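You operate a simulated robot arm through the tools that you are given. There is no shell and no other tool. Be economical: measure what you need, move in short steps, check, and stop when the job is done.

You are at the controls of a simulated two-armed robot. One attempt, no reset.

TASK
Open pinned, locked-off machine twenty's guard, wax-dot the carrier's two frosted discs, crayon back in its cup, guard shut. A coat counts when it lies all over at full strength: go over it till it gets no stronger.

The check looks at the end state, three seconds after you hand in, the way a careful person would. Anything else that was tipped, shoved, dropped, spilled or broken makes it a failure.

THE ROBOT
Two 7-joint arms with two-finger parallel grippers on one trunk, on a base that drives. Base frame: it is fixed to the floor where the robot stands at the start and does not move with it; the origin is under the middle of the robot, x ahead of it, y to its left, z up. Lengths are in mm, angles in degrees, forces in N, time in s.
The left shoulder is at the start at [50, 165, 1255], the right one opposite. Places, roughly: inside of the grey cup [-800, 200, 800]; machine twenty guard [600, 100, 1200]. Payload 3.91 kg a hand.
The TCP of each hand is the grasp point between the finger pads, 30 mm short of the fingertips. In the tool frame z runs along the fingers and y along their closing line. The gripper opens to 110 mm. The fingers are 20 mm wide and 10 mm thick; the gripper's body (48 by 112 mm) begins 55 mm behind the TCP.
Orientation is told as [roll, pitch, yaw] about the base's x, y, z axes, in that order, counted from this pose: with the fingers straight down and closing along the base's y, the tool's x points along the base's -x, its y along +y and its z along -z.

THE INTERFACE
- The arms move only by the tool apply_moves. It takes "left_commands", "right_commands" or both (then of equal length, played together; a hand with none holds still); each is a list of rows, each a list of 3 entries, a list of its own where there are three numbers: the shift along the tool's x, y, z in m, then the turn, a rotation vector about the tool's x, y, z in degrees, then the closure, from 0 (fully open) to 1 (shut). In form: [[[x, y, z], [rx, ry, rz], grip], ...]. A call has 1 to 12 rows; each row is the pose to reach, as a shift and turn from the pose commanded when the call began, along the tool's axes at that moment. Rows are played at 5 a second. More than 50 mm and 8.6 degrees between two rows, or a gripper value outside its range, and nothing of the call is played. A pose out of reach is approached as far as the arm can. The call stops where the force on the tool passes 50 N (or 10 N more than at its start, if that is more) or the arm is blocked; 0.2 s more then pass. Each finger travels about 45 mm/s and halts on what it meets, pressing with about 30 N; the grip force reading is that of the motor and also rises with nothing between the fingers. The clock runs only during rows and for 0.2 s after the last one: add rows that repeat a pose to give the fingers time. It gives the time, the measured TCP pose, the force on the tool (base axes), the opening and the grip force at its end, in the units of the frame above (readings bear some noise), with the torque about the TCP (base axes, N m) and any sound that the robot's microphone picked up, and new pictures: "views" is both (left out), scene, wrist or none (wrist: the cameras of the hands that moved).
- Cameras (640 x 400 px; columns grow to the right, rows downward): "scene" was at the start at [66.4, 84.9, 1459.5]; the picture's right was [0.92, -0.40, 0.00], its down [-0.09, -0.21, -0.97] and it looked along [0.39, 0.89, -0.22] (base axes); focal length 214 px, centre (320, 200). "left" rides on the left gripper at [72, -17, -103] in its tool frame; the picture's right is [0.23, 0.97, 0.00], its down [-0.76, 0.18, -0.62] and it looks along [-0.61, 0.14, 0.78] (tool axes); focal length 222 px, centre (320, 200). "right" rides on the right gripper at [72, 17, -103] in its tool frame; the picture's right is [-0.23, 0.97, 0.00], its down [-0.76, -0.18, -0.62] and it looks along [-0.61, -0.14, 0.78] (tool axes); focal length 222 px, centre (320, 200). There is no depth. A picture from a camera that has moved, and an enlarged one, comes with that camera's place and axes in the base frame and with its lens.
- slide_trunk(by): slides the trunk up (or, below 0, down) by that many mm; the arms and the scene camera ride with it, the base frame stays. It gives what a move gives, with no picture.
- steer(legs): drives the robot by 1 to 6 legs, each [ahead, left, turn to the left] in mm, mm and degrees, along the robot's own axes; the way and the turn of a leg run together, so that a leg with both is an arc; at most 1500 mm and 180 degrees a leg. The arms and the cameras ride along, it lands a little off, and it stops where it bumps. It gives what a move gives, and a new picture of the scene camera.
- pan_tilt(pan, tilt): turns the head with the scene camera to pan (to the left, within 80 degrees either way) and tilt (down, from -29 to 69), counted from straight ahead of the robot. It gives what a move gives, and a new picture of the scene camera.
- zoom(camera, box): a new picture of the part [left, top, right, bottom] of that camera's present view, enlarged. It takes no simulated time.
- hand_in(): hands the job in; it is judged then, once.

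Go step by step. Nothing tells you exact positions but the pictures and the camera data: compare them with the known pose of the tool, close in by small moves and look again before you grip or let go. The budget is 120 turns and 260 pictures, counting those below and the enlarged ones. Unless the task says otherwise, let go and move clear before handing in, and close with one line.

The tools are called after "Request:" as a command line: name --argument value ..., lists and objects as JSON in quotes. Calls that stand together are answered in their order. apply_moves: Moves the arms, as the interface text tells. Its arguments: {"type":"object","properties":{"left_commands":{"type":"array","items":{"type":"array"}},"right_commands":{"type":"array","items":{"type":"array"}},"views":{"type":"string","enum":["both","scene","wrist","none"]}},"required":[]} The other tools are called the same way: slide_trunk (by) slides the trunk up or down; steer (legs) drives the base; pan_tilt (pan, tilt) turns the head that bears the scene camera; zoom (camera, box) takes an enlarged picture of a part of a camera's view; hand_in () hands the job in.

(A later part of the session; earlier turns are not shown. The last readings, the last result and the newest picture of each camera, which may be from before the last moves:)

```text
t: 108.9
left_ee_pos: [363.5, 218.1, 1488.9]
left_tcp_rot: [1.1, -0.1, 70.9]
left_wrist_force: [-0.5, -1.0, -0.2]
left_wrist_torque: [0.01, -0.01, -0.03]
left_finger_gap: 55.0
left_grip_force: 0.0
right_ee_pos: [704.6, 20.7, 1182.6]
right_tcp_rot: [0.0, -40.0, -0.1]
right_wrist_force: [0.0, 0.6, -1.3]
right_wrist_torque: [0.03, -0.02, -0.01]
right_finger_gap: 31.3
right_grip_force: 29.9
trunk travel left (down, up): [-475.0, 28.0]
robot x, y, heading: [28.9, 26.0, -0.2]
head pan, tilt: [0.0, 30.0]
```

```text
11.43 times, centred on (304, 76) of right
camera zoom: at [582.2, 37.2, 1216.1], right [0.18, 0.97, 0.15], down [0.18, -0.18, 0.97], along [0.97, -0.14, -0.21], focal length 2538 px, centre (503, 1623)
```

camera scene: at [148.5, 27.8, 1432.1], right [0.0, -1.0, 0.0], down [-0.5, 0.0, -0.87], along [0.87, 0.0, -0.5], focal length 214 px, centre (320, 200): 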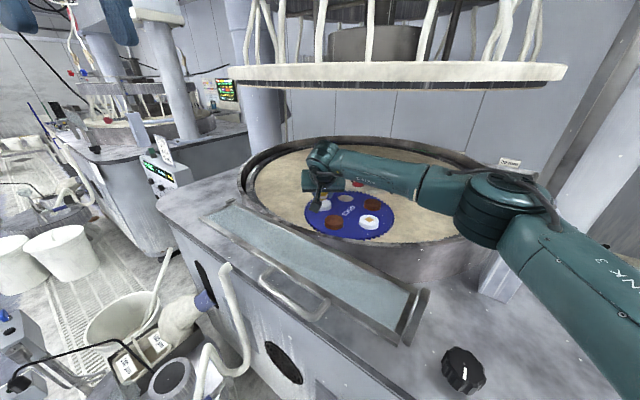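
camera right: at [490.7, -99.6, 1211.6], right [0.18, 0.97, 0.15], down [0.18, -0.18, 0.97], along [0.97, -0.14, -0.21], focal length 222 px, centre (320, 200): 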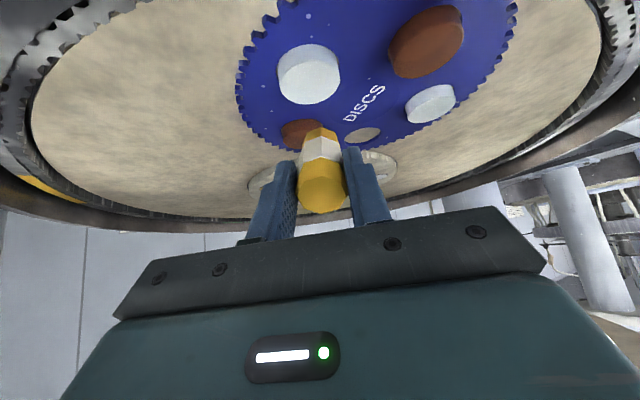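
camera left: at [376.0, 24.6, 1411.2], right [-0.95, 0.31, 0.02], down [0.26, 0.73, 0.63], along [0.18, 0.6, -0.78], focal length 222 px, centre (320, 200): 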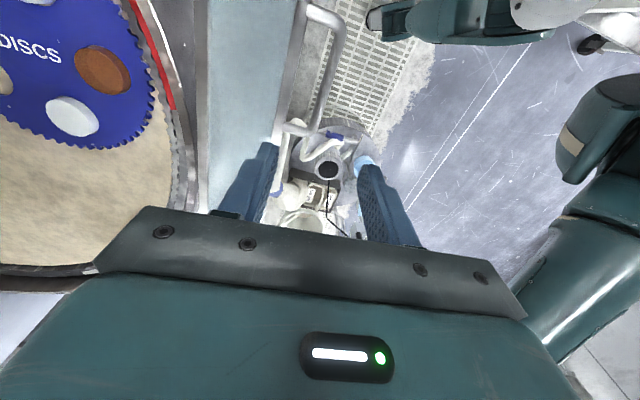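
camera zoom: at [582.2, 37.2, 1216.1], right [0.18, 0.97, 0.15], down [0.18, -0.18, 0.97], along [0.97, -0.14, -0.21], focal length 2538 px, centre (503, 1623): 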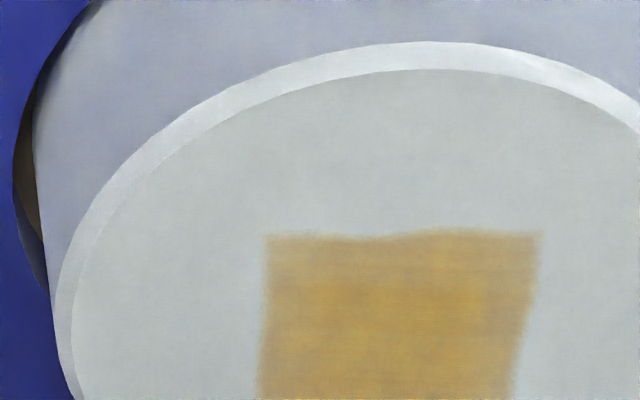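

A good dot; its near band may be a bit weaker. I rub it again, twice, with slightly wider coverage.

Request:
apply_moves --right_commands '[[[0.0227, 0, 0.027], [0, 0, 0], 1], [[0.048, -0.012, 0.0385], [0, 0, 0], 1], [[0.048, 0.012, 0.0385], [0, 0, 0], 1], [[0.0449, 0.014, 0.0411], [0, 0, 0], 1], [[0.0449, -0.014, 0.0411], [0, 0, 0], 1], [[0.0419, -0.015, 0.0436], [0, 0, 0], 1], [[0.0419, 0.015, 0.0436], [0, 0, 0], 1], [[0.0388, 0.015, 0.0462], [0, 0, 0], 1], [[0.0388, -0.015, 0.0462], [0, 0, 0], 1], [[0.0357, -0.015, 0.0488], [0, 0, 0], 1], [[0.0357, 0.015, 0.0488], [0, 0, 0], 1], [[0.0327, 0.012, 0.0513], [0, 0, 0], 1]]' --views "none"

Request:
apply_moves --right_commands '[[[0, -0.024, 0], [0, 0, 0], 1], [[-0.0031, -0.024, 0.0026], [0, 0, 0], 1], [[-0.0031, 0, 0.0026], [0, 0, 0], 1], [[0.0046, 0, -0.0038], [0, 0, 0], 1], [[0.0092, -0.024, -0.0077], [0, 0, 0], 1], [[0.0122, -0.026, -0.0102], [0, 0, 0], 1], [[0.0122, 0.002, -0.0102], [0, 0, 0], 1], [[0.0138, 0, -0.0116], [0, 0, 0], 1], [[0.0138, -0.024, -0.0116], [0, 0, 0], 1], [[0.0168, -0.02, -0.0142], [0, 0, 0], 1], [[0.0168, -0.004, -0.0142], [0, 0, 0], 1], [[0.0061, -0.012, -0.0051], [0, 0, 0], 1]]' --views "none"

Request:
apply_moves --right_commands '[[[-0.0129, 0, -0.0153], [0, 0, 0], 1], [[-0.0386, 0, -0.046], [0, 0, 0], 1]]' --views "none"

Request:
zoom --camera "right" --box '[220, 30, 420, 155]'

Request:
zoom --camera "right" --box '[284, 68, 340, 103]'

```text
t: 111.5
left_ee_pos: [361.4, 217.9, 1488.1]
left_tcp_rot: [1.1, 0.0, 70.9]
left_wrist_force: [0.5, 0.3, -0.1]
left_wrist_torque: [0.03, -0.02, 0.01]
left_finger_gap: 55.2
left_grip_force: 0.1
right_ee_pos: [711.4, 35.0, 1123.5]
right_tcp_rot: [0.2, -40.1, -0.2]
right_wrist_force: [-2.0, 0.6, 5.9]
right_wrist_torque: [0.04, -0.32, 0.06]
right_finger_gap: 31.4
right_grip_force: 30.5
trunk travel left (down, up): [-475.0, 28.0]
robot x, y, heading: [28.7, 29.4, -0.3]
head pan, tilt: [0.0, 30.0]
```

```text
t: 114.1
left_ee_pos: [363.2, 216.9, 1488.5]
left_tcp_rot: [1.1, -0.1, 70.9]
left_wrist_force: [-0.3, 0.2, 0.2]
left_wrist_torque: [0.01, -0.01, 0.0]
left_finger_gap: 55.1
left_grip_force: 0.2
right_ee_pos: [703.9, 21.5, 1125.0]
right_tcp_rot: [0.3, -40.0, -0.1]
right_wrist_force: [-0.5, 1.9, 7.2]
right_wrist_torque: [0.14, -0.38, 0.12]
right_finger_gap: 31.1
right_grip_force: 29.8
trunk travel left (down, up): [-475.0, 28.0]
robot x, y, heading: [26.4, 25.0, -0.2]
head pan, tilt: [0.0, 30.0]
```

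```text
t: 114.7
left_ee_pos: [364.1, 218.8, 1486.9]
left_tcp_rot: [1.1, -0.1, 71.0]
left_wrist_force: [-0.4, 0.8, 0.4]
left_wrist_torque: [0.0, -0.01, 0.01]
left_finger_gap: 54.8
left_grip_force: 0.2
right_ee_pos: [704.3, 22.1, 1183.3]
right_tcp_rot: [0.0, -40.0, -0.1]
right_wrist_force: [-0.2, 0.2, -1.0]
right_wrist_torque: [0.02, 0.04, -0.01]
right_finger_gap: 31.0
right_grip_force: 29.9
trunk travel left (down, up): [-475.0, 28.0]
robot x, y, heading: [31.3, 31.9, -0.0]
head pan, tilt: [0.0, 30.0]
```

```text
3.20 times, centred on (320, 92) of right
camera zoom: at [582.0, 38.5, 1215.8], right [0.18, 0.97, 0.15], down [0.18, -0.18, 0.97], along [0.97, -0.14, -0.21], focal length 711 px, centre (320, 544)
```

zoom: 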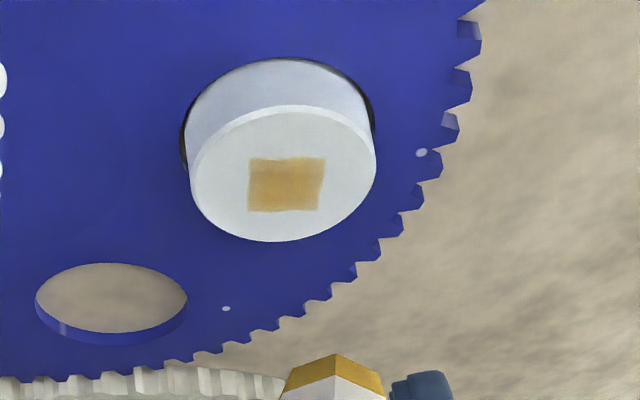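

```text
11.43 times, centred on (312, 86) of right
camera zoom: at [582.0, 38.5, 1215.8], right [0.18, 0.97, 0.15], down [0.18, -0.18, 0.97], along [0.97, -0.14, -0.21], focal length 2538 px, centre (411, 1509)
```

zoom: 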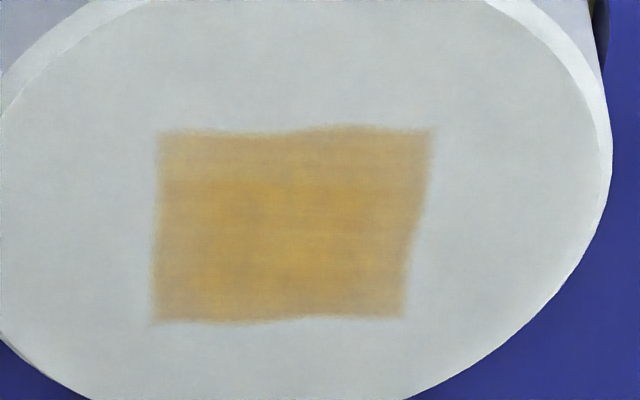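

One more confirming pass over disc1 with emphasis on the borders, then compare.

Request:
apply_moves --right_commands '[[[0.0227, 0, 0.027], [0, 0, 0], 1], [[0.0495, -0.014, 0.0372], [0, 0, 0], 1], [[0.0495, 0.012, 0.0372], [0, 0, 0], 1], [[0.0472, 0.014, 0.0391], [0, 0, 0], 1], [[0.0472, -0.014, 0.0391], [0, 0, 0], 1], [[0.0449, -0.014, 0.0411], [0, 0, 0], 1], [[0.0449, 0.014, 0.0411], [0, 0, 0], 1], [[0.0312, 0.012, 0.0526], [0, 0, 0], 1], [[0.0449, 0.009, 0.0411], [0, 0, 0], 1], [[0.0312, 0.006, 0.0526], [0, 0, 0], 1], [[0.0312, -0.014, 0.0526], [0, 0, 0], 1], [[0.0449, -0.014, 0.0411], [0, 0, 0], 1]]' --views "none"

Request:
apply_moves --right_commands '[[[-0.0137, 0.004, 0.0115], [0, 0, 0], 1], [[0, 0.008, 0], [0, 0, 0], 1], [[-0.0137, 0.012, 0.0115], [0, 0, 0], 1], [[0, 0.016, 0], [0, 0, 0], 1], [[-0.0137, 0.022, 0.0115], [0, 0, 0], 1], [[-0.0061, 0.014, 0.0051], [0, 0, 0], 1], [[-0.019, 0.014, -0.0102], [0, 0, 0], 1], [[-0.0447, 0.014, -0.0409], [0, 0, 0], 1]]' --views "none"

Request:
zoom --camera "right" --box '[284, 68, 340, 103]'

Request:
zoom --camera "right" --box '[160, 0, 420, 160]'

```text
t: 117.3
left_ee_pos: [362.8, 217.3, 1489.2]
left_tcp_rot: [1.1, 0.0, 70.8]
left_wrist_force: [0.4, -0.3, 0.5]
left_wrist_torque: [-0.03, 0.0, 0.03]
left_finger_gap: 54.7
left_grip_force: 0.0
right_ee_pos: [696.5, 6.7, 1122.8]
right_tcp_rot: [-0.1, -40.1, -0.2]
right_wrist_force: [-0.5, -1.4, 4.6]
right_wrist_torque: [-0.11, -0.34, -0.13]
right_finger_gap: 31.1
right_grip_force: 29.7
trunk travel left (down, up): [-475.0, 28.0]
robot x, y, heading: [28.7, 27.9, -0.2]
head pan, tilt: [0.0, 30.0]
```

```text
t: 119.1
left_ee_pos: [363.2, 216.7, 1488.7]
left_tcp_rot: [1.0, -0.1, 70.9]
left_wrist_force: [0.0, 0.6, 0.5]
left_wrist_torque: [0.01, 0.02, 0.01]
left_finger_gap: 55.0
left_grip_force: 0.1
right_ee_pos: [703.6, 22.9, 1182.9]
right_tcp_rot: [0.0, -40.0, -0.3]
right_wrist_force: [0.1, 0.4, -0.8]
right_wrist_torque: [0.0, 0.0, -0.02]
right_finger_gap: 31.1
right_grip_force: 29.9
trunk travel left (down, up): [-475.0, 28.0]
robot x, y, heading: [29.6, 27.8, 0.0]
head pan, tilt: [0.0, 30.0]
```

```text
11.43 times, centred on (312, 86) of right
camera zoom: at [581.6, 39.1, 1216.0], right [0.18, 0.97, 0.15], down [0.18, -0.18, 0.97], along [0.97, -0.14, -0.21], focal length 2538 px, centre (411, 1509)
```

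zoom: 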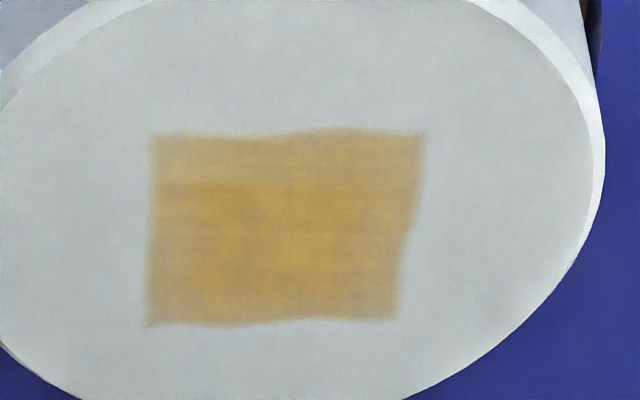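

```text
2.46 times, centred on (290, 80) of right
camera zoom: at [581.6, 39.1, 1216.0], right [0.18, 0.97, 0.15], down [0.18, -0.18, 0.97], along [0.97, -0.14, -0.21], focal length 547 px, centre (394, 495)
```

zoom: 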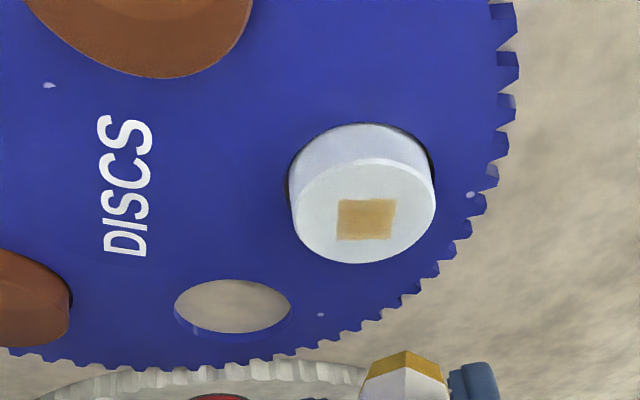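

Both dots no longer change. I withdraw the right hand along the way it came.

Request:
apply_moves --right_commands '[[[0.0196, -0.0343, -0.0238], [0, 0, 0], 1], [[0.0392, -0.0687, -0.0477], [0, 0, 0], 1], [[0.0588, -0.103, -0.0715], [0, 0, 0], 1], [[0.0836, -0.118, -0.1054], [0, 0, 0], 1], [[0.1084, -0.133, -0.1392], [0, 0, 0], 1], [[0.1331, -0.148, -0.1731], [0, 0, 0], 1], [[0.1579, -0.163, -0.207], [0, 0, 0], 1], [[0.164, -0.169, -0.2464], [0, 0, 0], 1], [[0.17, -0.1755, -0.2858], [0, 0, 0], 1], [[0.1762, -0.182, -0.3252], [0, 0, 0], 1], [[0.1823, -0.188, -0.3646], [0, 0, 0], 1]]' --views "scene"

Request:
zoom --camera "scene" --box '[180, 170, 440, 350]'

Request:
zoom --camera "left" --box '[0, 0, 640, 400]'

```text
t: 121.5
left_ee_pos: [363.8, 217.7, 1486.8]
left_tcp_rot: [1.1, -0.1, 70.8]
left_wrist_force: [-1.0, -0.3, -1.3]
left_wrist_torque: [0.04, -0.04, -0.01]
left_finger_gap: 54.7
left_grip_force: 0.0
right_ee_pos: [326.7, -166.7, 1344.9]
right_tcp_rot: [-0.1, -40.0, -0.2]
right_wrist_force: [-0.3, -0.3, -1.4]
right_wrist_torque: [-0.01, 0.05, 0.0]
right_finger_gap: 31.3
right_grip_force: 29.7
trunk travel left (down, up): [-475.0, 28.0]
robot x, y, heading: [31.0, 27.9, -0.3]
head pan, tilt: [0.0, 30.0]
camera scene: at [147.1, 27.9, 1432.2], right [0.0, -1.0, 0.0], down [-0.5, 0.0, -0.87], along [0.87, 0.0, -0.5], focal length 214 px, centre (320, 200)
```

scene: 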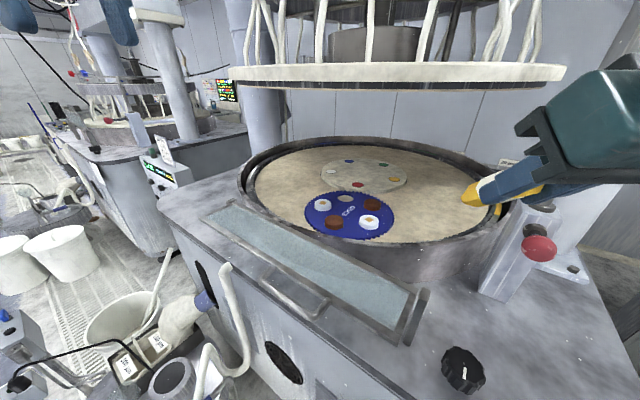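

```text
2.22 times, centred on (310, 260) of scene
camera zoom: at [147.1, 27.9, 1432.2], right [0.0, -1.0, 0.0], down [-0.5, 0.0, -0.87], along [0.87, 0.0, -0.5], focal length 477 px, centre (342, 67)
```

zoom: 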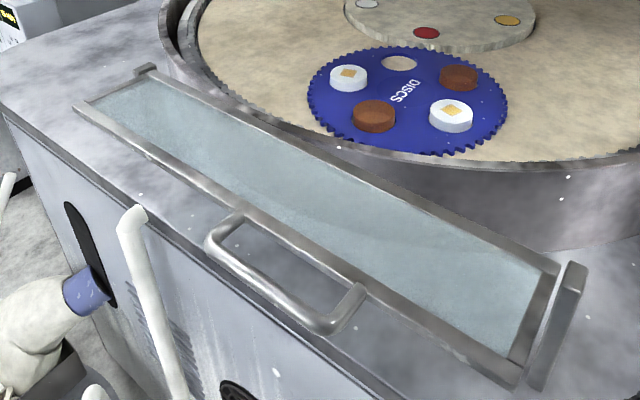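

```text
1.00 times, centred on (320, 200) of left
camera zoom: at [356.6, 143.7, 1591.1], right [-0.99, 0.1, 0.02], down [0.09, 0.77, 0.63], along [0.05, 0.63, -0.78], focal length 222 px, centre (320, 200)
```

zoom: 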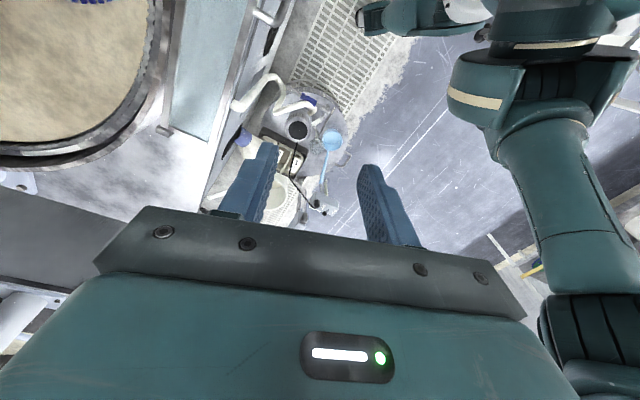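

Both discs show their dots. Next the guard: I back the robot off 50 mm for elbow room, then bring the left hand over the handle, aligned with the bar.

Request:
steer --legs '[[-50, -18, 0]]'

Request:
apply_moves --left_commands '[[[0, 0, 0.03], [0, 0, 7], 0.5], [[0, -0.03, 0.06], [0, 0, 14], 0.5], [[0.02, -0.05, 0.1], [0, 0, 14], 0.55], [[0.04, -0.07, 0.14], [0, 0, 14], 0.6], [[0.06, -0.09, 0.18], [0, 0, 14], 0.65], [[0.07, -0.1, 0.22], [0, 0, 14], 0.68], [[0.07, -0.1, 0.25], [0, 0, 14], 0.68]]' --views "both"

```text
t: 122.5
left_ee_pos: [311.8, 199.6, 1487.6]
left_tcp_rot: [1.1, -0.1, 70.8]
left_wrist_force: [-0.3, -0.1, 0.4]
left_wrist_torque: [0.02, -0.08, 0.0]
left_finger_gap: 55.0
left_grip_force: 0.1
right_ee_pos: [275.9, -184.4, 1342.9]
right_tcp_rot: [0.1, -40.0, -0.2]
right_wrist_force: [-0.4, -0.3, -0.9]
right_wrist_torque: [0.03, -0.03, 0.02]
right_finger_gap: 31.0
right_grip_force: 30.2
trunk travel left (down, up): [-475.0, 28.0]
robot x, y, heading: [-22.9, 10.9, -0.1]
head pan, tilt: [0.0, 30.0]
camera scene: at [96.8, 10.0, 1432.2], right [0.0, -1.0, 0.0], down [-0.5, 0.0, -0.87], along [0.87, 0.0, -0.5], focal length 214 px, centre (320, 200)
```

scene: 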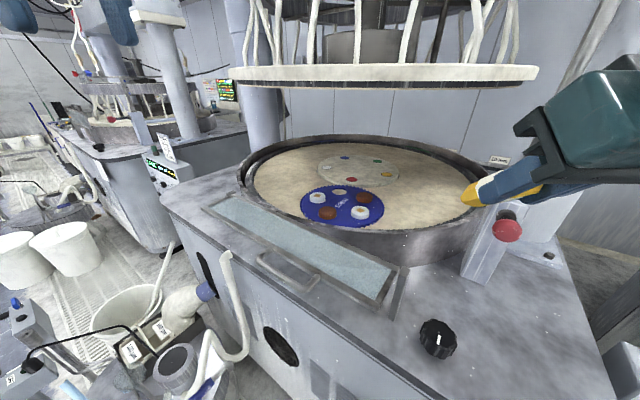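

```text
t: 124.0
left_ee_pos: [380.9, 102.6, 1235.3]
left_tcp_rot: [1.1, 0.1, 56.9]
left_wrist_force: [0.3, 0.4, -0.1]
left_wrist_torque: [-0.02, 0.03, -0.05]
left_finger_gap: 35.2
left_grip_force: 0.1
right_ee_pos: [277.3, -184.0, 1343.8]
right_tcp_rot: [0.0, -40.1, -0.3]
right_wrist_force: [-0.3, 0.8, -0.6]
right_wrist_torque: [0.0, 0.03, 0.04]
right_finger_gap: 31.3
right_grip_force: 30.1
trunk travel left (down, up): [-475.0, 28.0]
robot x, y, heading: [-20.8, 12.6, -0.2]
head pan, tilt: [0.0, 30.0]
camera scene: at [98.3, 10.7, 1432.1], right [0.0, -1.0, 0.0], down [-0.5, 0.0, -0.87], along [0.87, 0.0, -0.5], focal length 214 px, centre (320, 200)
camera left: at [357.0, 32.6, 1337.9], right [-0.94, 0.34, 0.02], down [0.28, 0.73, 0.62], along [0.2, 0.59, -0.78], focal length 222 px, centre (320, 200)
```

scene: 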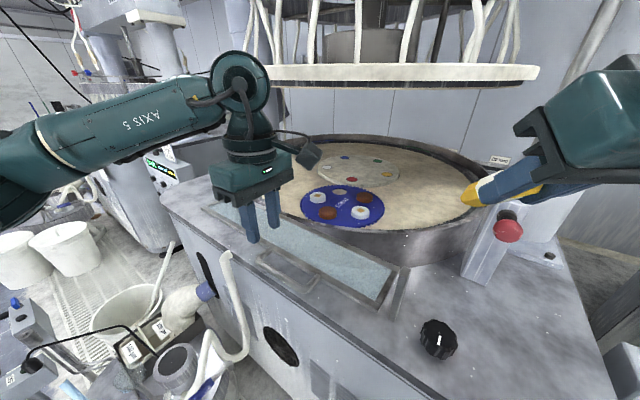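
left: 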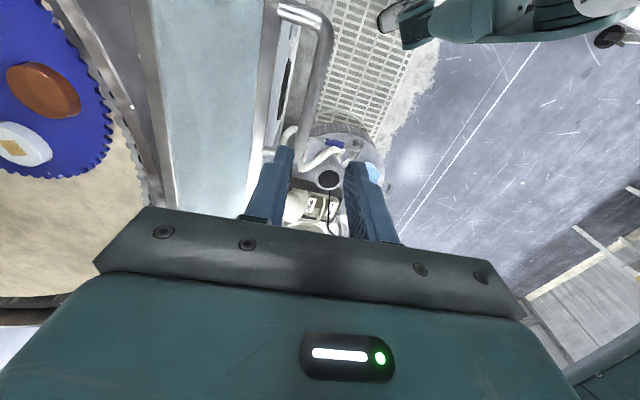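

The bar is at about [383, 87, 1104], lying level. I straddle it with the left fingers from above.

Request:
apply_moves --left_commands '[[[0.008, -0.008, 0.02], [0, 0, 0], 0.68], [[0.008, -0.008, 0.06], [0, 0, 0], 0.68], [[0.008, -0.008, 0.085], [0, 0, 0], 0.68], [[0.008, -0.008, 0.085], [0, 0, 0], 0.68]]' --views "wrist"

Request:
zoom --camera "scene" --box '[180, 180, 400, 320]'

```text
t: 125.0
left_ee_pos: [381.3, 92.8, 1152.1]
left_tcp_rot: [1.0, 0.2, 56.9]
left_wrist_force: [0.2, -0.4, -0.5]
left_wrist_torque: [-0.03, 0.0, 0.0]
left_finger_gap: 35.3
left_grip_force: 0.0
right_ee_pos: [277.2, -184.7, 1343.2]
right_tcp_rot: [0.0, -40.0, -0.1]
right_wrist_force: [-0.4, 0.1, 0.2]
right_wrist_torque: [0.0, 0.01, 0.02]
right_finger_gap: 31.1
right_grip_force: 30.3
trunk travel left (down, up): [-475.0, 28.0]
robot x, y, heading: [-23.9, 14.0, -0.2]
head pan, tilt: [0.0, 30.0]
camera left: at [357.9, 23.2, 1255.4], right [-0.94, 0.34, 0.02], down [0.28, 0.73, 0.62], along [0.2, 0.59, -0.78], focal length 222 px, centre (320, 200)
```

left: 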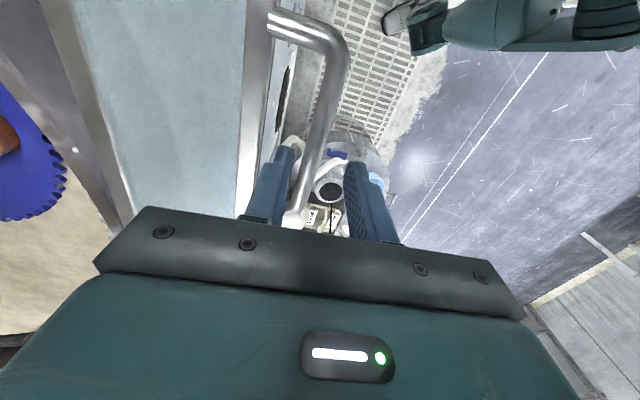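

```text
2.86 times, centred on (290, 250) of scene
camera zoom: at [98.0, 10.5, 1432.1], right [0.0, -1.0, 0.0], down [-0.5, 0.0, -0.87], along [0.87, 0.0, -0.5], focal length 613 px, centre (406, 57)
```

zoom: 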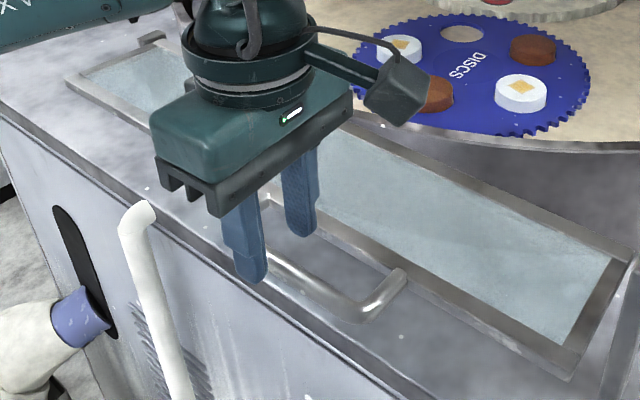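

Request:
apply_moves --left_commands '[[[0.012, -0.007, 0], [0, 0, 0], 0.68], [[0.012, -0.007, 0.02], [0, 0, 0], 0.68], [[0.012, -0.007, 0.038], [0, 0, 0], 0.68], [[0.012, -0.007, 0.038], [0, 0, 0], 0.68]]' --views "wrist"

Request:
zoom --camera "left" --box '[220, 50, 420, 250]'

```text
t: 126.0
left_ee_pos: [379.3, 78.0, 1112.3]
left_tcp_rot: [1.1, 0.2, 56.9]
left_wrist_force: [-0.3, -0.2, 0.3]
left_wrist_torque: [0.0, -0.03, -0.03]
left_finger_gap: 35.1
left_grip_force: 0.0
right_ee_pos: [277.8, -185.0, 1343.1]
right_tcp_rot: [0.1, -39.9, -0.2]
right_wrist_force: [-0.7, -0.7, -0.9]
right_wrist_torque: [0.0, 0.03, -0.01]
right_finger_gap: 31.1
right_grip_force: 29.9
trunk travel left (down, up): [-475.0, 28.0]
robot x, y, heading: [-20.6, 13.3, -0.2]
head pan, tilt: [0.0, 30.0]
camera left: at [356.0, 8.8, 1216.2], right [-0.94, 0.34, 0.02], down [0.28, 0.73, 0.62], along [0.2, 0.59, -0.78], focal length 222 px, centre (320, 200)
```

left: 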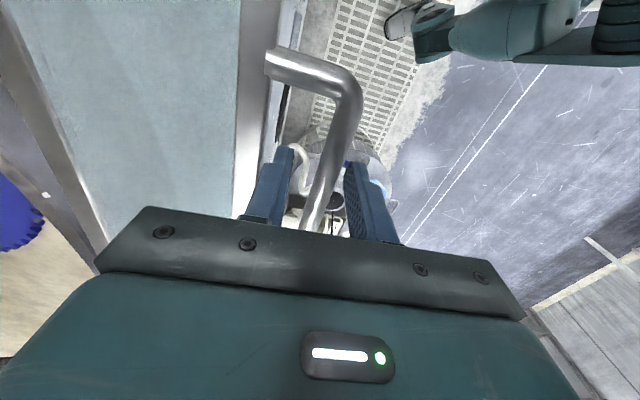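

```text
2.00 times, centred on (320, 150) of left
camera zoom: at [356.0, 8.8, 1216.2], right [-0.94, 0.34, 0.02], down [0.28, 0.73, 0.62], along [0.2, 0.59, -0.78], focal length 444 px, centre (320, 300)
```

zoom: 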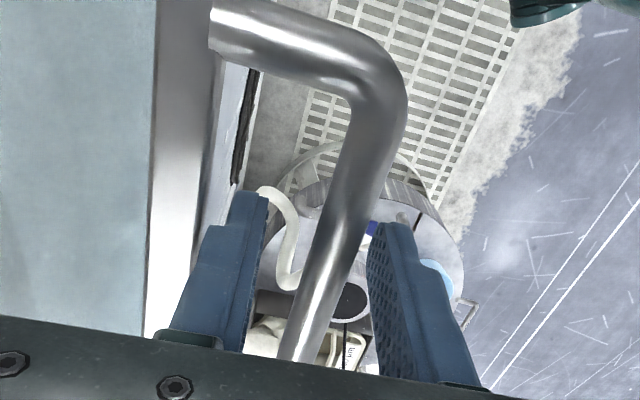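

The bar sits between the fingers. I clamp it and swing the guard back up along the arc, tilting the hand as I go, to about 48° from vertical.

Request:
apply_moves --left_commands '[[[0, 0, 0], [0, 0, 0], 1], [[0, 0, 0], [0, 0, 0], 1], [[0, 0, 0], [0, 0, 0], 1], [[0, -0.0002, -0.01], [4, 0, 0], 1], [[0, -0.0008, -0.0206], [8, 0, 0], 1], [[0, -0.0024, -0.0305], [12, 0, 0], 1], [[0, -0.0044, -0.0404], [16, 0, 0], 1], [[0, -0.0109, -0.0592], [24, 0, 0], 1], [[0, -0.0201, -0.0766], [32, 0, 0], 1], [[0, -0.0318, -0.0922], [40, 0, 0], 1]]'

```text
t: 128.2
left_ee_pos: [405.8, 59.8, 1207.3]
left_tcp_rot: [-39.3, 0.3, 56.6]
left_wrist_force: [-13.4, 0.3, 6.7]
left_wrist_torque: [-0.17, 0.31, -1.46]
left_finger_gap: 14.0
left_grip_force: 45.4
right_ee_pos: [275.3, -185.4, 1345.3]
right_tcp_rot: [0.0, -40.2, -0.2]
right_wrist_force: [0.8, 0.1, -0.9]
right_wrist_torque: [0.01, 0.03, 0.01]
right_finger_gap: 31.2
right_grip_force: 30.4
trunk travel left (down, up): [-475.0, 28.0]
robot x, y, heading: [-22.8, 8.8, -0.3]
head pan, tilt: [0.0, 30.0]
camera scene: at [95.3, 10.2, 1432.4], right [0.0, -1.0, 0.0], down [-0.5, 0.0, -0.87], along [0.87, 0.0, -0.5], focal length 214 px, centre (320, 200)
camera left: at [322.3, 29.3, 1298.3], right [-0.76, 0.22, -0.61], down [-0.02, 0.93, 0.37], along [0.65, 0.29, -0.7], focal length 222 px, centre (320, 200)
```

scene: 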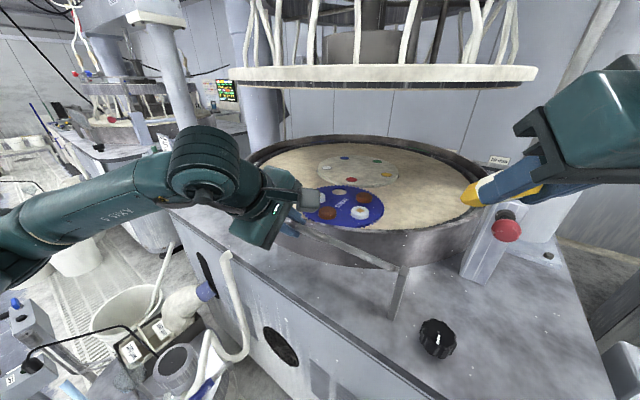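
left: 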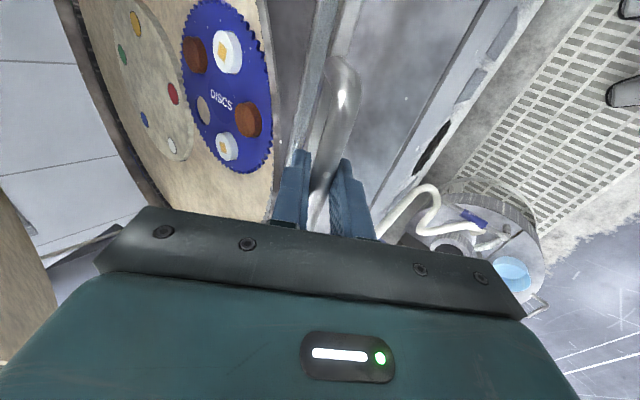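

Request:
apply_moves --left_commands '[[[0, -0.0105, -0.001], [0, 0, 0], 1], [[0, -0.0207, -0.0014], [0, 0, 0], 1], [[0, -0.0337, -0.0005], [0, 0, 0], 1], [[0, -0.0466, 0.0008], [0, 0, 0], 1], [[0, -0.0592, 0.004], [0, 0, 0], 1], [[0, -0.0716, 0.0075], [0, 0, 0], 1], [[0, -0.0835, 0.0128], [0, 0, 0], 1], [[0, -0.0952, 0.0185], [0, 0, 0], 1], [[0, -0.106, 0.0258], [0, 0, 0], 1], [[0, -0.114, 0.0315], [0, 0, 0], 1], [[0, -0.114, 0.0315], [0, 0, 0], 1]]'

Request:
zoom --camera "scene" --box '[180, 130, 420, 280]'

```text
t: 130.7
left_ee_pos: [495.9, -3.3, 1252.9]
left_tcp_rot: [-38.9, 0.0, 56.6]
left_wrist_force: [-12.5, -18.2, 6.5]
left_wrist_torque: [0.23, -0.14, -1.03]
left_finger_gap: 14.4
left_grip_force: 44.6
right_ee_pos: [276.1, -187.8, 1344.3]
right_tcp_rot: [0.4, -40.0, -0.4]
right_wrist_force: [-0.5, 0.0, -1.0]
right_wrist_torque: [0.0, 0.05, -0.04]
right_finger_gap: 31.3
right_grip_force: 29.8
trunk travel left (down, up): [-475.0, 28.0]
robot x, y, heading: [-19.7, 11.2, -0.2]
head pan, tilt: [0.0, 30.0]
camera scene: at [95.2, 7.0, 1432.4], right [0.0, -1.0, 0.0], down [-0.5, 0.0, -0.87], along [0.87, 0.0, -0.5], focal length 214 px, centre (320, 200)
camera left: at [412.6, -33.6, 1343.7], right [-0.76, 0.23, -0.61], down [-0.02, 0.93, 0.37], along [0.65, 0.3, -0.7], focal length 222 px, centre (320, 200)
```

scene: 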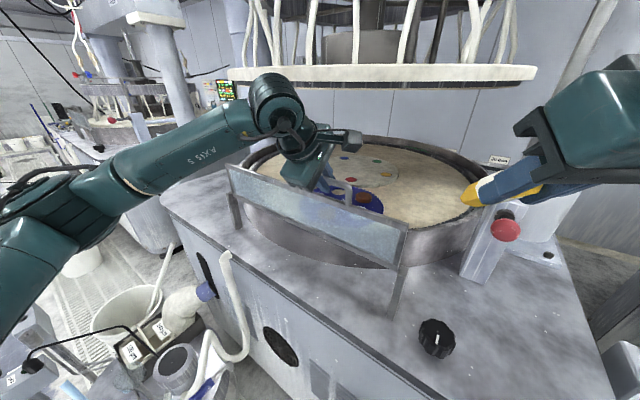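
left: 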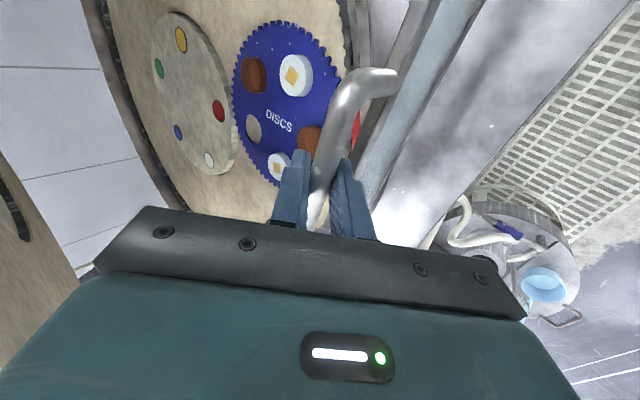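

```text
2.67 times, centred on (300, 205) of scene
camera zoom: at [95.2, 7.0, 1432.4], right [0.0, -1.0, 0.0], down [-0.5, 0.0, -0.87], along [0.87, 0.0, -0.5], focal length 572 px, centre (373, 187)
```

zoom: 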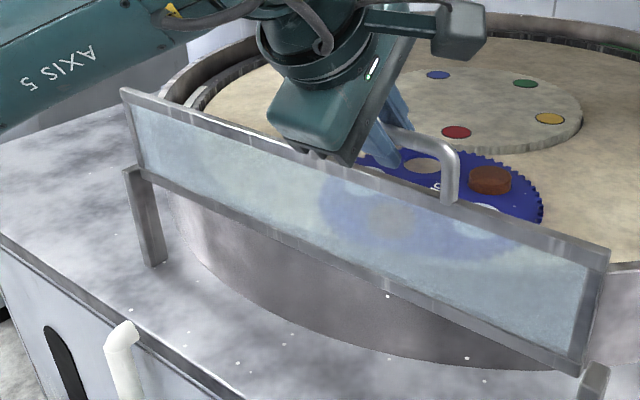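

Nearly shut; I push a last few millimetres until it meets its stop.

Request:
apply_moves --left_commands '[[[0, -0.0023, 0.0019], [0, 0, 0], 1], [[0, -0.0046, 0.0038], [0, 0, 0], 1], [[0, -0.0061, 0.0051], [0, 0, 0], 1], [[0, -0.0061, 0.0051], [0, 0, 0], 1]]' --views "none"

```text
t: 131.7
left_ee_pos: [499.4, -4.9, 1252.3]
left_tcp_rot: [-38.8, -0.1, 56.5]
left_wrist_force: [-30.7, -6.6, 3.9]
left_wrist_torque: [0.74, -0.44, -0.34]
left_finger_gap: 14.5
left_grip_force: 45.1
right_ee_pos: [272.4, -184.9, 1345.1]
right_tcp_rot: [0.0, -40.3, -0.3]
right_wrist_force: [-0.4, 0.1, -1.2]
right_wrist_torque: [0.01, 0.02, 0.02]
right_finger_gap: 31.0
right_grip_force: 30.3
trunk travel left (down, up): [-475.0, 28.0]
robot x, y, heading: [-19.7, 13.7, 0.1]
head pan, tilt: [0.0, 30.0]
```

The guard is against its stop (30 N push-back). I release the bar and withdraw.

Request:
apply_moves --left_commands '[[[0, 0.001, -0.001], [0, 0, 0], 0.8], [[0, 0.001, -0.001], [0, 0, 0], 0.62], [[0, 0.001, -0.001], [0, 0, 0], 0.62], [[0, 0.001, -0.03], [0, 0, 0], 0.62], [[0, 0.001, -0.07], [0, 0, 0], 0.6], [[0, 0.001, -0.11], [0, 0, 0], 0.6], [[0, 0.001, -0.14], [0, 0, 0], 0.6]]'

Request:
zoom --camera "scene" --box '[180, 130, 420, 280]'

```text
t: 133.2
left_ee_pos: [433.0, 45.1, 1358.0]
left_tcp_rot: [-38.8, 0.2, 56.9]
left_wrist_force: [-0.5, 0.4, 0.4]
left_wrist_torque: [0.04, 0.0, 0.02]
left_finger_gap: 43.8
left_grip_force: 0.0
right_ee_pos: [277.7, -183.1, 1343.2]
right_tcp_rot: [0.0, -40.1, -0.3]
right_wrist_force: [-0.3, -0.2, -0.7]
right_wrist_torque: [0.01, 0.02, -0.03]
right_finger_gap: 31.1
right_grip_force: 29.9
trunk travel left (down, up): [-475.0, 28.0]
robot x, y, heading: [-21.8, 9.4, -0.2]
head pan, tilt: [0.0, 30.0]
camera scene: at [97.8, 10.5, 1432.0], right [0.0, -1.0, 0.0], down [-0.5, 0.0, -0.87], along [0.87, 0.0, -0.5], focal length 214 px, centre (320, 200)
camera left: at [350.0, 14.7, 1450.4], right [-0.76, 0.22, -0.61], down [-0.03, 0.93, 0.37], along [0.65, 0.3, -0.7], focal length 222 px, centre (320, 200)
```

scene: 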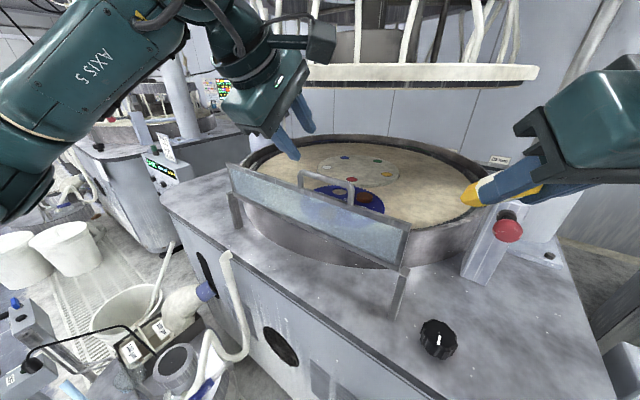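
left: 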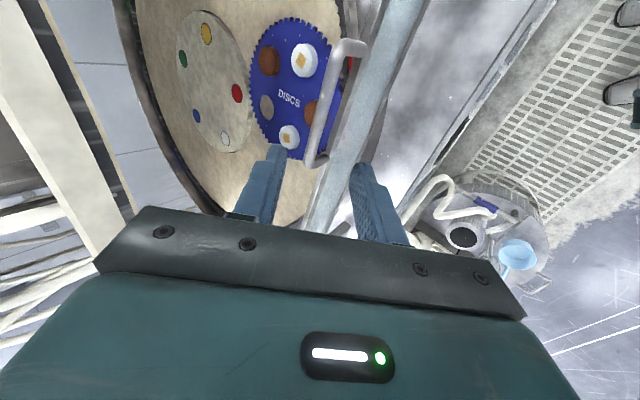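

```text
2.67 times, centred on (300, 205) of scene
camera zoom: at [97.8, 10.5, 1432.0], right [0.0, -1.0, 0.0], down [-0.5, 0.0, -0.87], along [0.87, 0.0, -0.5], focal length 572 px, centre (373, 187)
```

zoom: 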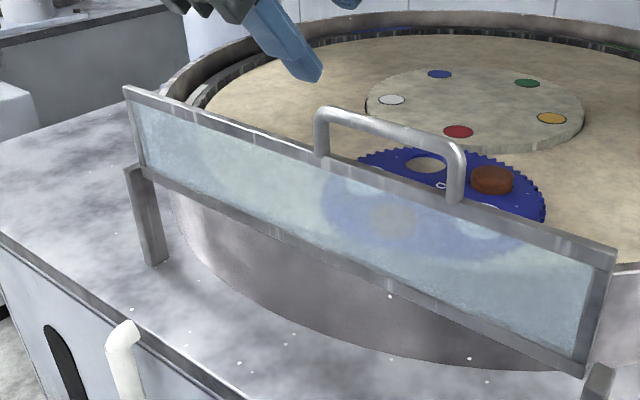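

The guard is shut and stays. I bring both hands into travel poses and drive back to the trolley the way I came.

Request:
apply_moves --left_commands '[[[0, 0.0023, -0.0353], [-7.8, 0, 0], 0.5], [[0, 0.0046, -0.0706], [-15.6, 0, 0], 0.5], [[0, 0.007, -0.106], [-23.4, 0, 0], 0.5], [[0, 0.0092, -0.1412], [-31.2, 0, 0], 0.5], [[0, 0.0115, -0.1765], [-39, 0, 0], 0.5]]' --right_commands '[[[0, 0, -0.005], [0, 8, 0], 1], [[0, 0, -0.01], [0, 16, 0], 1], [[0, 0, -0.015], [0, 24, 0], 1], [[0, 0, -0.02], [0, 32, 0], 1], [[0, 0, -0.02], [0, 40, 0], 1]]' --views "none"

Request:
steer --legs '[[-83, -16, 0], [0, 0, 145.6]]'

Request:
pan_tilt --pan -15 --tilt 50

```text
t: 134.4
left_ee_pos: [329.3, 111.4, 1492.4]
left_tcp_rot: [-0.1, 0.1, 56.6]
left_wrist_force: [-0.1, -0.9, 0.2]
left_wrist_torque: [0.02, -0.07, -0.02]
left_finger_gap: 55.0
left_grip_force: 0.0
right_ee_pos: [262.0, -185.8, 1360.6]
right_tcp_rot: [0.1, -0.1, -0.1]
right_wrist_force: [-0.6, -0.1, -0.7]
right_wrist_torque: [0.01, -0.04, 0.01]
right_finger_gap: 31.2
right_grip_force: 29.9
trunk travel left (down, up): [-475.0, 28.0]
robot x, y, heading: [-25.3, 13.1, -0.3]
head pan, tilt: [0.0, 30.0]
```

```text
t: 141.6
left_ee_pos: [-456.1, 102.0, 1489.2]
left_tcp_rot: [0.1, 0.2, -156.1]
left_wrist_force: [-0.4, 0.6, -0.2]
left_wrist_torque: [-0.01, 0.0, 0.0]
left_finger_gap: 54.9
left_grip_force: 0.0
right_ee_pos: [-238.2, 315.9, 1358.6]
right_tcp_rot: [0.0, -0.1, 146.9]
right_wrist_force: [0.6, -0.1, -0.5]
right_wrist_torque: [0.01, 0.01, -0.03]
right_finger_gap: 31.3
right_grip_force: 30.1
trunk travel left (down, up): [-475.0, 28.0]
robot x, y, heading: [-105.4, -2.6, 146.8]
head pan, tilt: [0.0, 30.0]
camera scene: at [-203.7, 60.4, 1432.0], right [0.55, 0.84, 0.0], down [0.42, -0.27, -0.87], along [-0.73, 0.47, -0.5], focal length 214 px, centre (320, 200)
```

scene: 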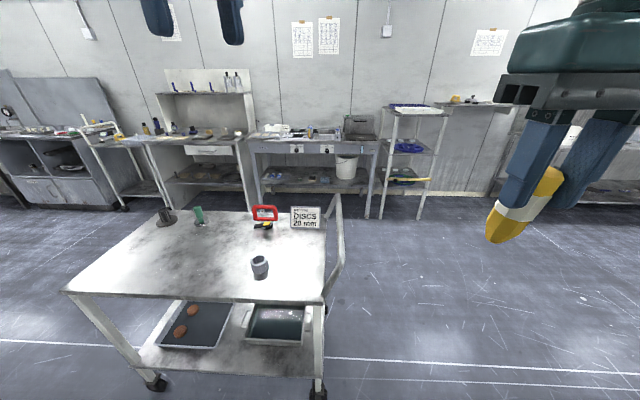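

```text
t: 142.4
left_ee_pos: [-455.9, 103.2, 1490.6]
left_tcp_rot: [0.1, 0.2, -156.2]
left_wrist_force: [0.7, -0.7, 0.0]
left_wrist_torque: [-0.02, 0.01, 0.05]
left_finger_gap: 55.1
left_grip_force: 0.1
right_ee_pos: [-236.1, 315.6, 1360.4]
right_tcp_rot: [0.0, 0.0, 146.9]
right_wrist_force: [0.3, -0.2, -0.7]
right_wrist_torque: [-0.01, 0.01, 0.03]
right_finger_gap: 31.0
right_grip_force: 30.0
trunk travel left (down, up): [-475.0, 28.0]
robot x, y, heading: [-100.5, -5.6, 146.8]
head pan, tilt: [-15.0, 50.0]
camera scene: at [-179.4, 68.3, 1402.6], right [0.74, 0.67, 0.0], down [0.51, -0.57, -0.64], along [-0.43, 0.48, -0.77], focal length 214 px, centre (320, 200)
```

scene: 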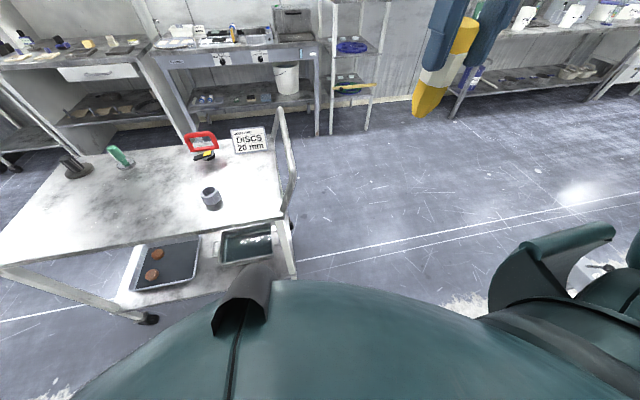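

Request:
steer --legs '[[198, 279, -1.2]]'

Request:
zoom --camera "scene" --box '[240, 180, 352, 250]'

```text
t: 144.8
left_ee_pos: [-776.1, -14.5, 1488.9]
left_tcp_rot: [0.2, 0.2, -156.9]
left_wrist_force: [-0.3, 0.1, 0.5]
left_wrist_torque: [0.0, 0.0, 0.0]
left_finger_gap: 55.0
left_grip_force: 0.0
right_ee_pos: [-554.7, 196.6, 1359.2]
right_tcp_rot: [0.1, 0.0, 146.0]
right_wrist_force: [1.1, -0.1, -0.8]
right_wrist_torque: [-0.06, 0.0, -0.01]
right_finger_gap: 31.3
right_grip_force: 30.0
trunk travel left (down, up): [-475.0, 28.0]
robot x, y, heading: [-428.7, -128.7, 146.1]
head pan, tilt: [-15.0, 50.0]
stopped in leg 1: the robot was blocked; the commanded pose is now the measured one
camera scene: at [-499.5, -52.7, 1402.5], right [0.75, 0.66, 0.0], down [0.5, -0.58, -0.64], along [-0.42, 0.48, -0.77], focal length 214 px, centre (320, 200)
```

scene: 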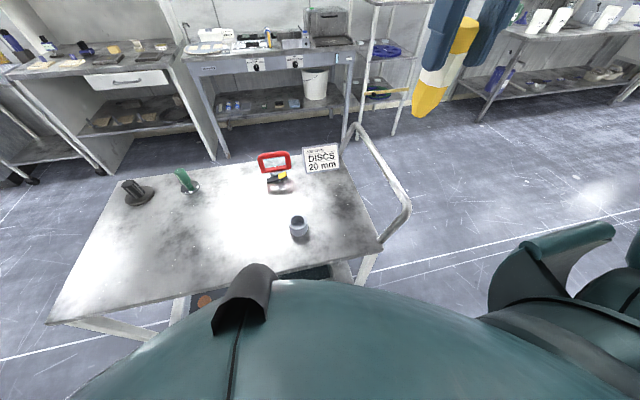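

```text
5.71 times, centred on (296, 215) of scene
camera zoom: at [-499.5, -52.7, 1402.5], right [0.75, 0.66, 0.0], down [0.5, -0.58, -0.64], along [-0.42, 0.48, -0.77], focal length 1226 px, centre (457, 114)
```

zoom: 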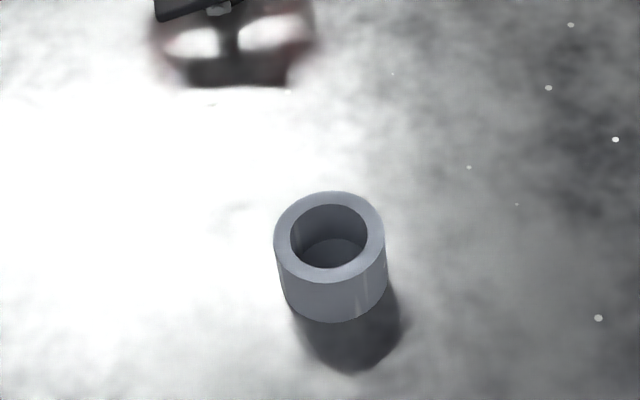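

The base touched something at the end of the leg, but the cup is still exactly at [-791, 179], so nothing was shifted. I back off 12 mm and check how the crayon sits in the grip.

Request:
steer --legs '[[-12, 0, 0]]'

Request:
zoom --camera "right" --box '[240, 80, 400, 240]'

Request:
zoom --camera "scene" --box '[380, 0, 540, 120]'

```text
t: 145.6
left_ee_pos: [-765.9, -16.1, 1488.0]
left_tcp_rot: [0.1, 0.3, -157.0]
left_wrist_force: [0.3, 0.2, -0.2]
left_wrist_torque: [0.02, 0.0, 0.03]
left_finger_gap: 54.9
left_grip_force: 0.0
right_ee_pos: [-543.7, 192.6, 1359.8]
right_tcp_rot: [0.1, 0.0, 146.0]
right_wrist_force: [0.0, -0.4, -0.2]
right_wrist_torque: [-0.06, 0.0, 0.02]
right_finger_gap: 31.0
right_grip_force: 29.7
trunk travel left (down, up): [-475.0, 28.0]
robot x, y, heading: [-411.4, -128.1, 145.9]
head pan, tilt: [-15.0, 50.0]
camera scene: at [-490.3, -55.8, 1402.5], right [0.76, 0.66, 0.0], down [0.5, -0.58, -0.64], along [-0.42, 0.49, -0.77], focal length 214 px, centre (320, 200)
```

scene: 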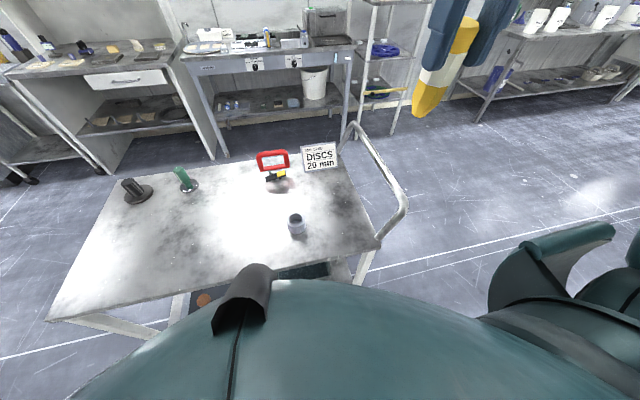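

```text
2.50 times, centred on (320, 160) of right
camera zoom: at [-494.1, 136.8, 1463.0], right [-0.73, -0.68, 0.0], down [-0.53, 0.57, 0.62], along [-0.42, 0.46, -0.78], focal length 555 px, centre (320, 300)
```

zoom: 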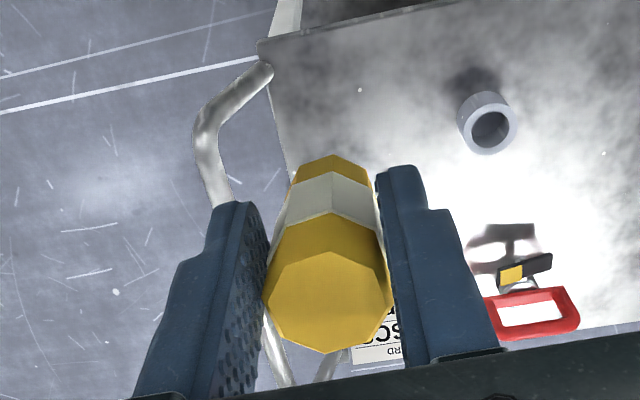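

```text
3.33 times, centred on (460, 60) of scene
camera zoom: at [-490.3, -55.8, 1402.5], right [0.76, 0.66, 0.0], down [0.5, -0.58, -0.64], along [-0.42, 0.49, -0.77], focal length 715 px, centre (-147, 667)
```

zoom: 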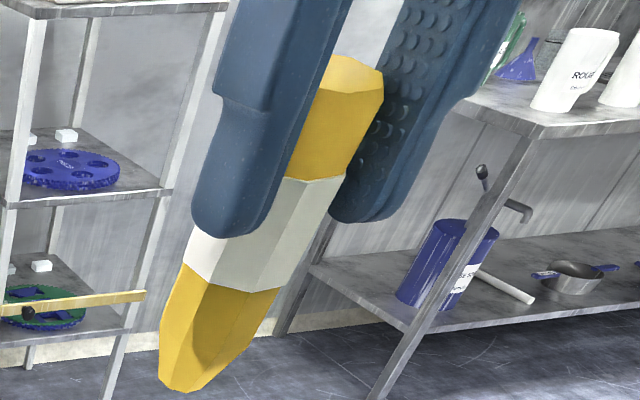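

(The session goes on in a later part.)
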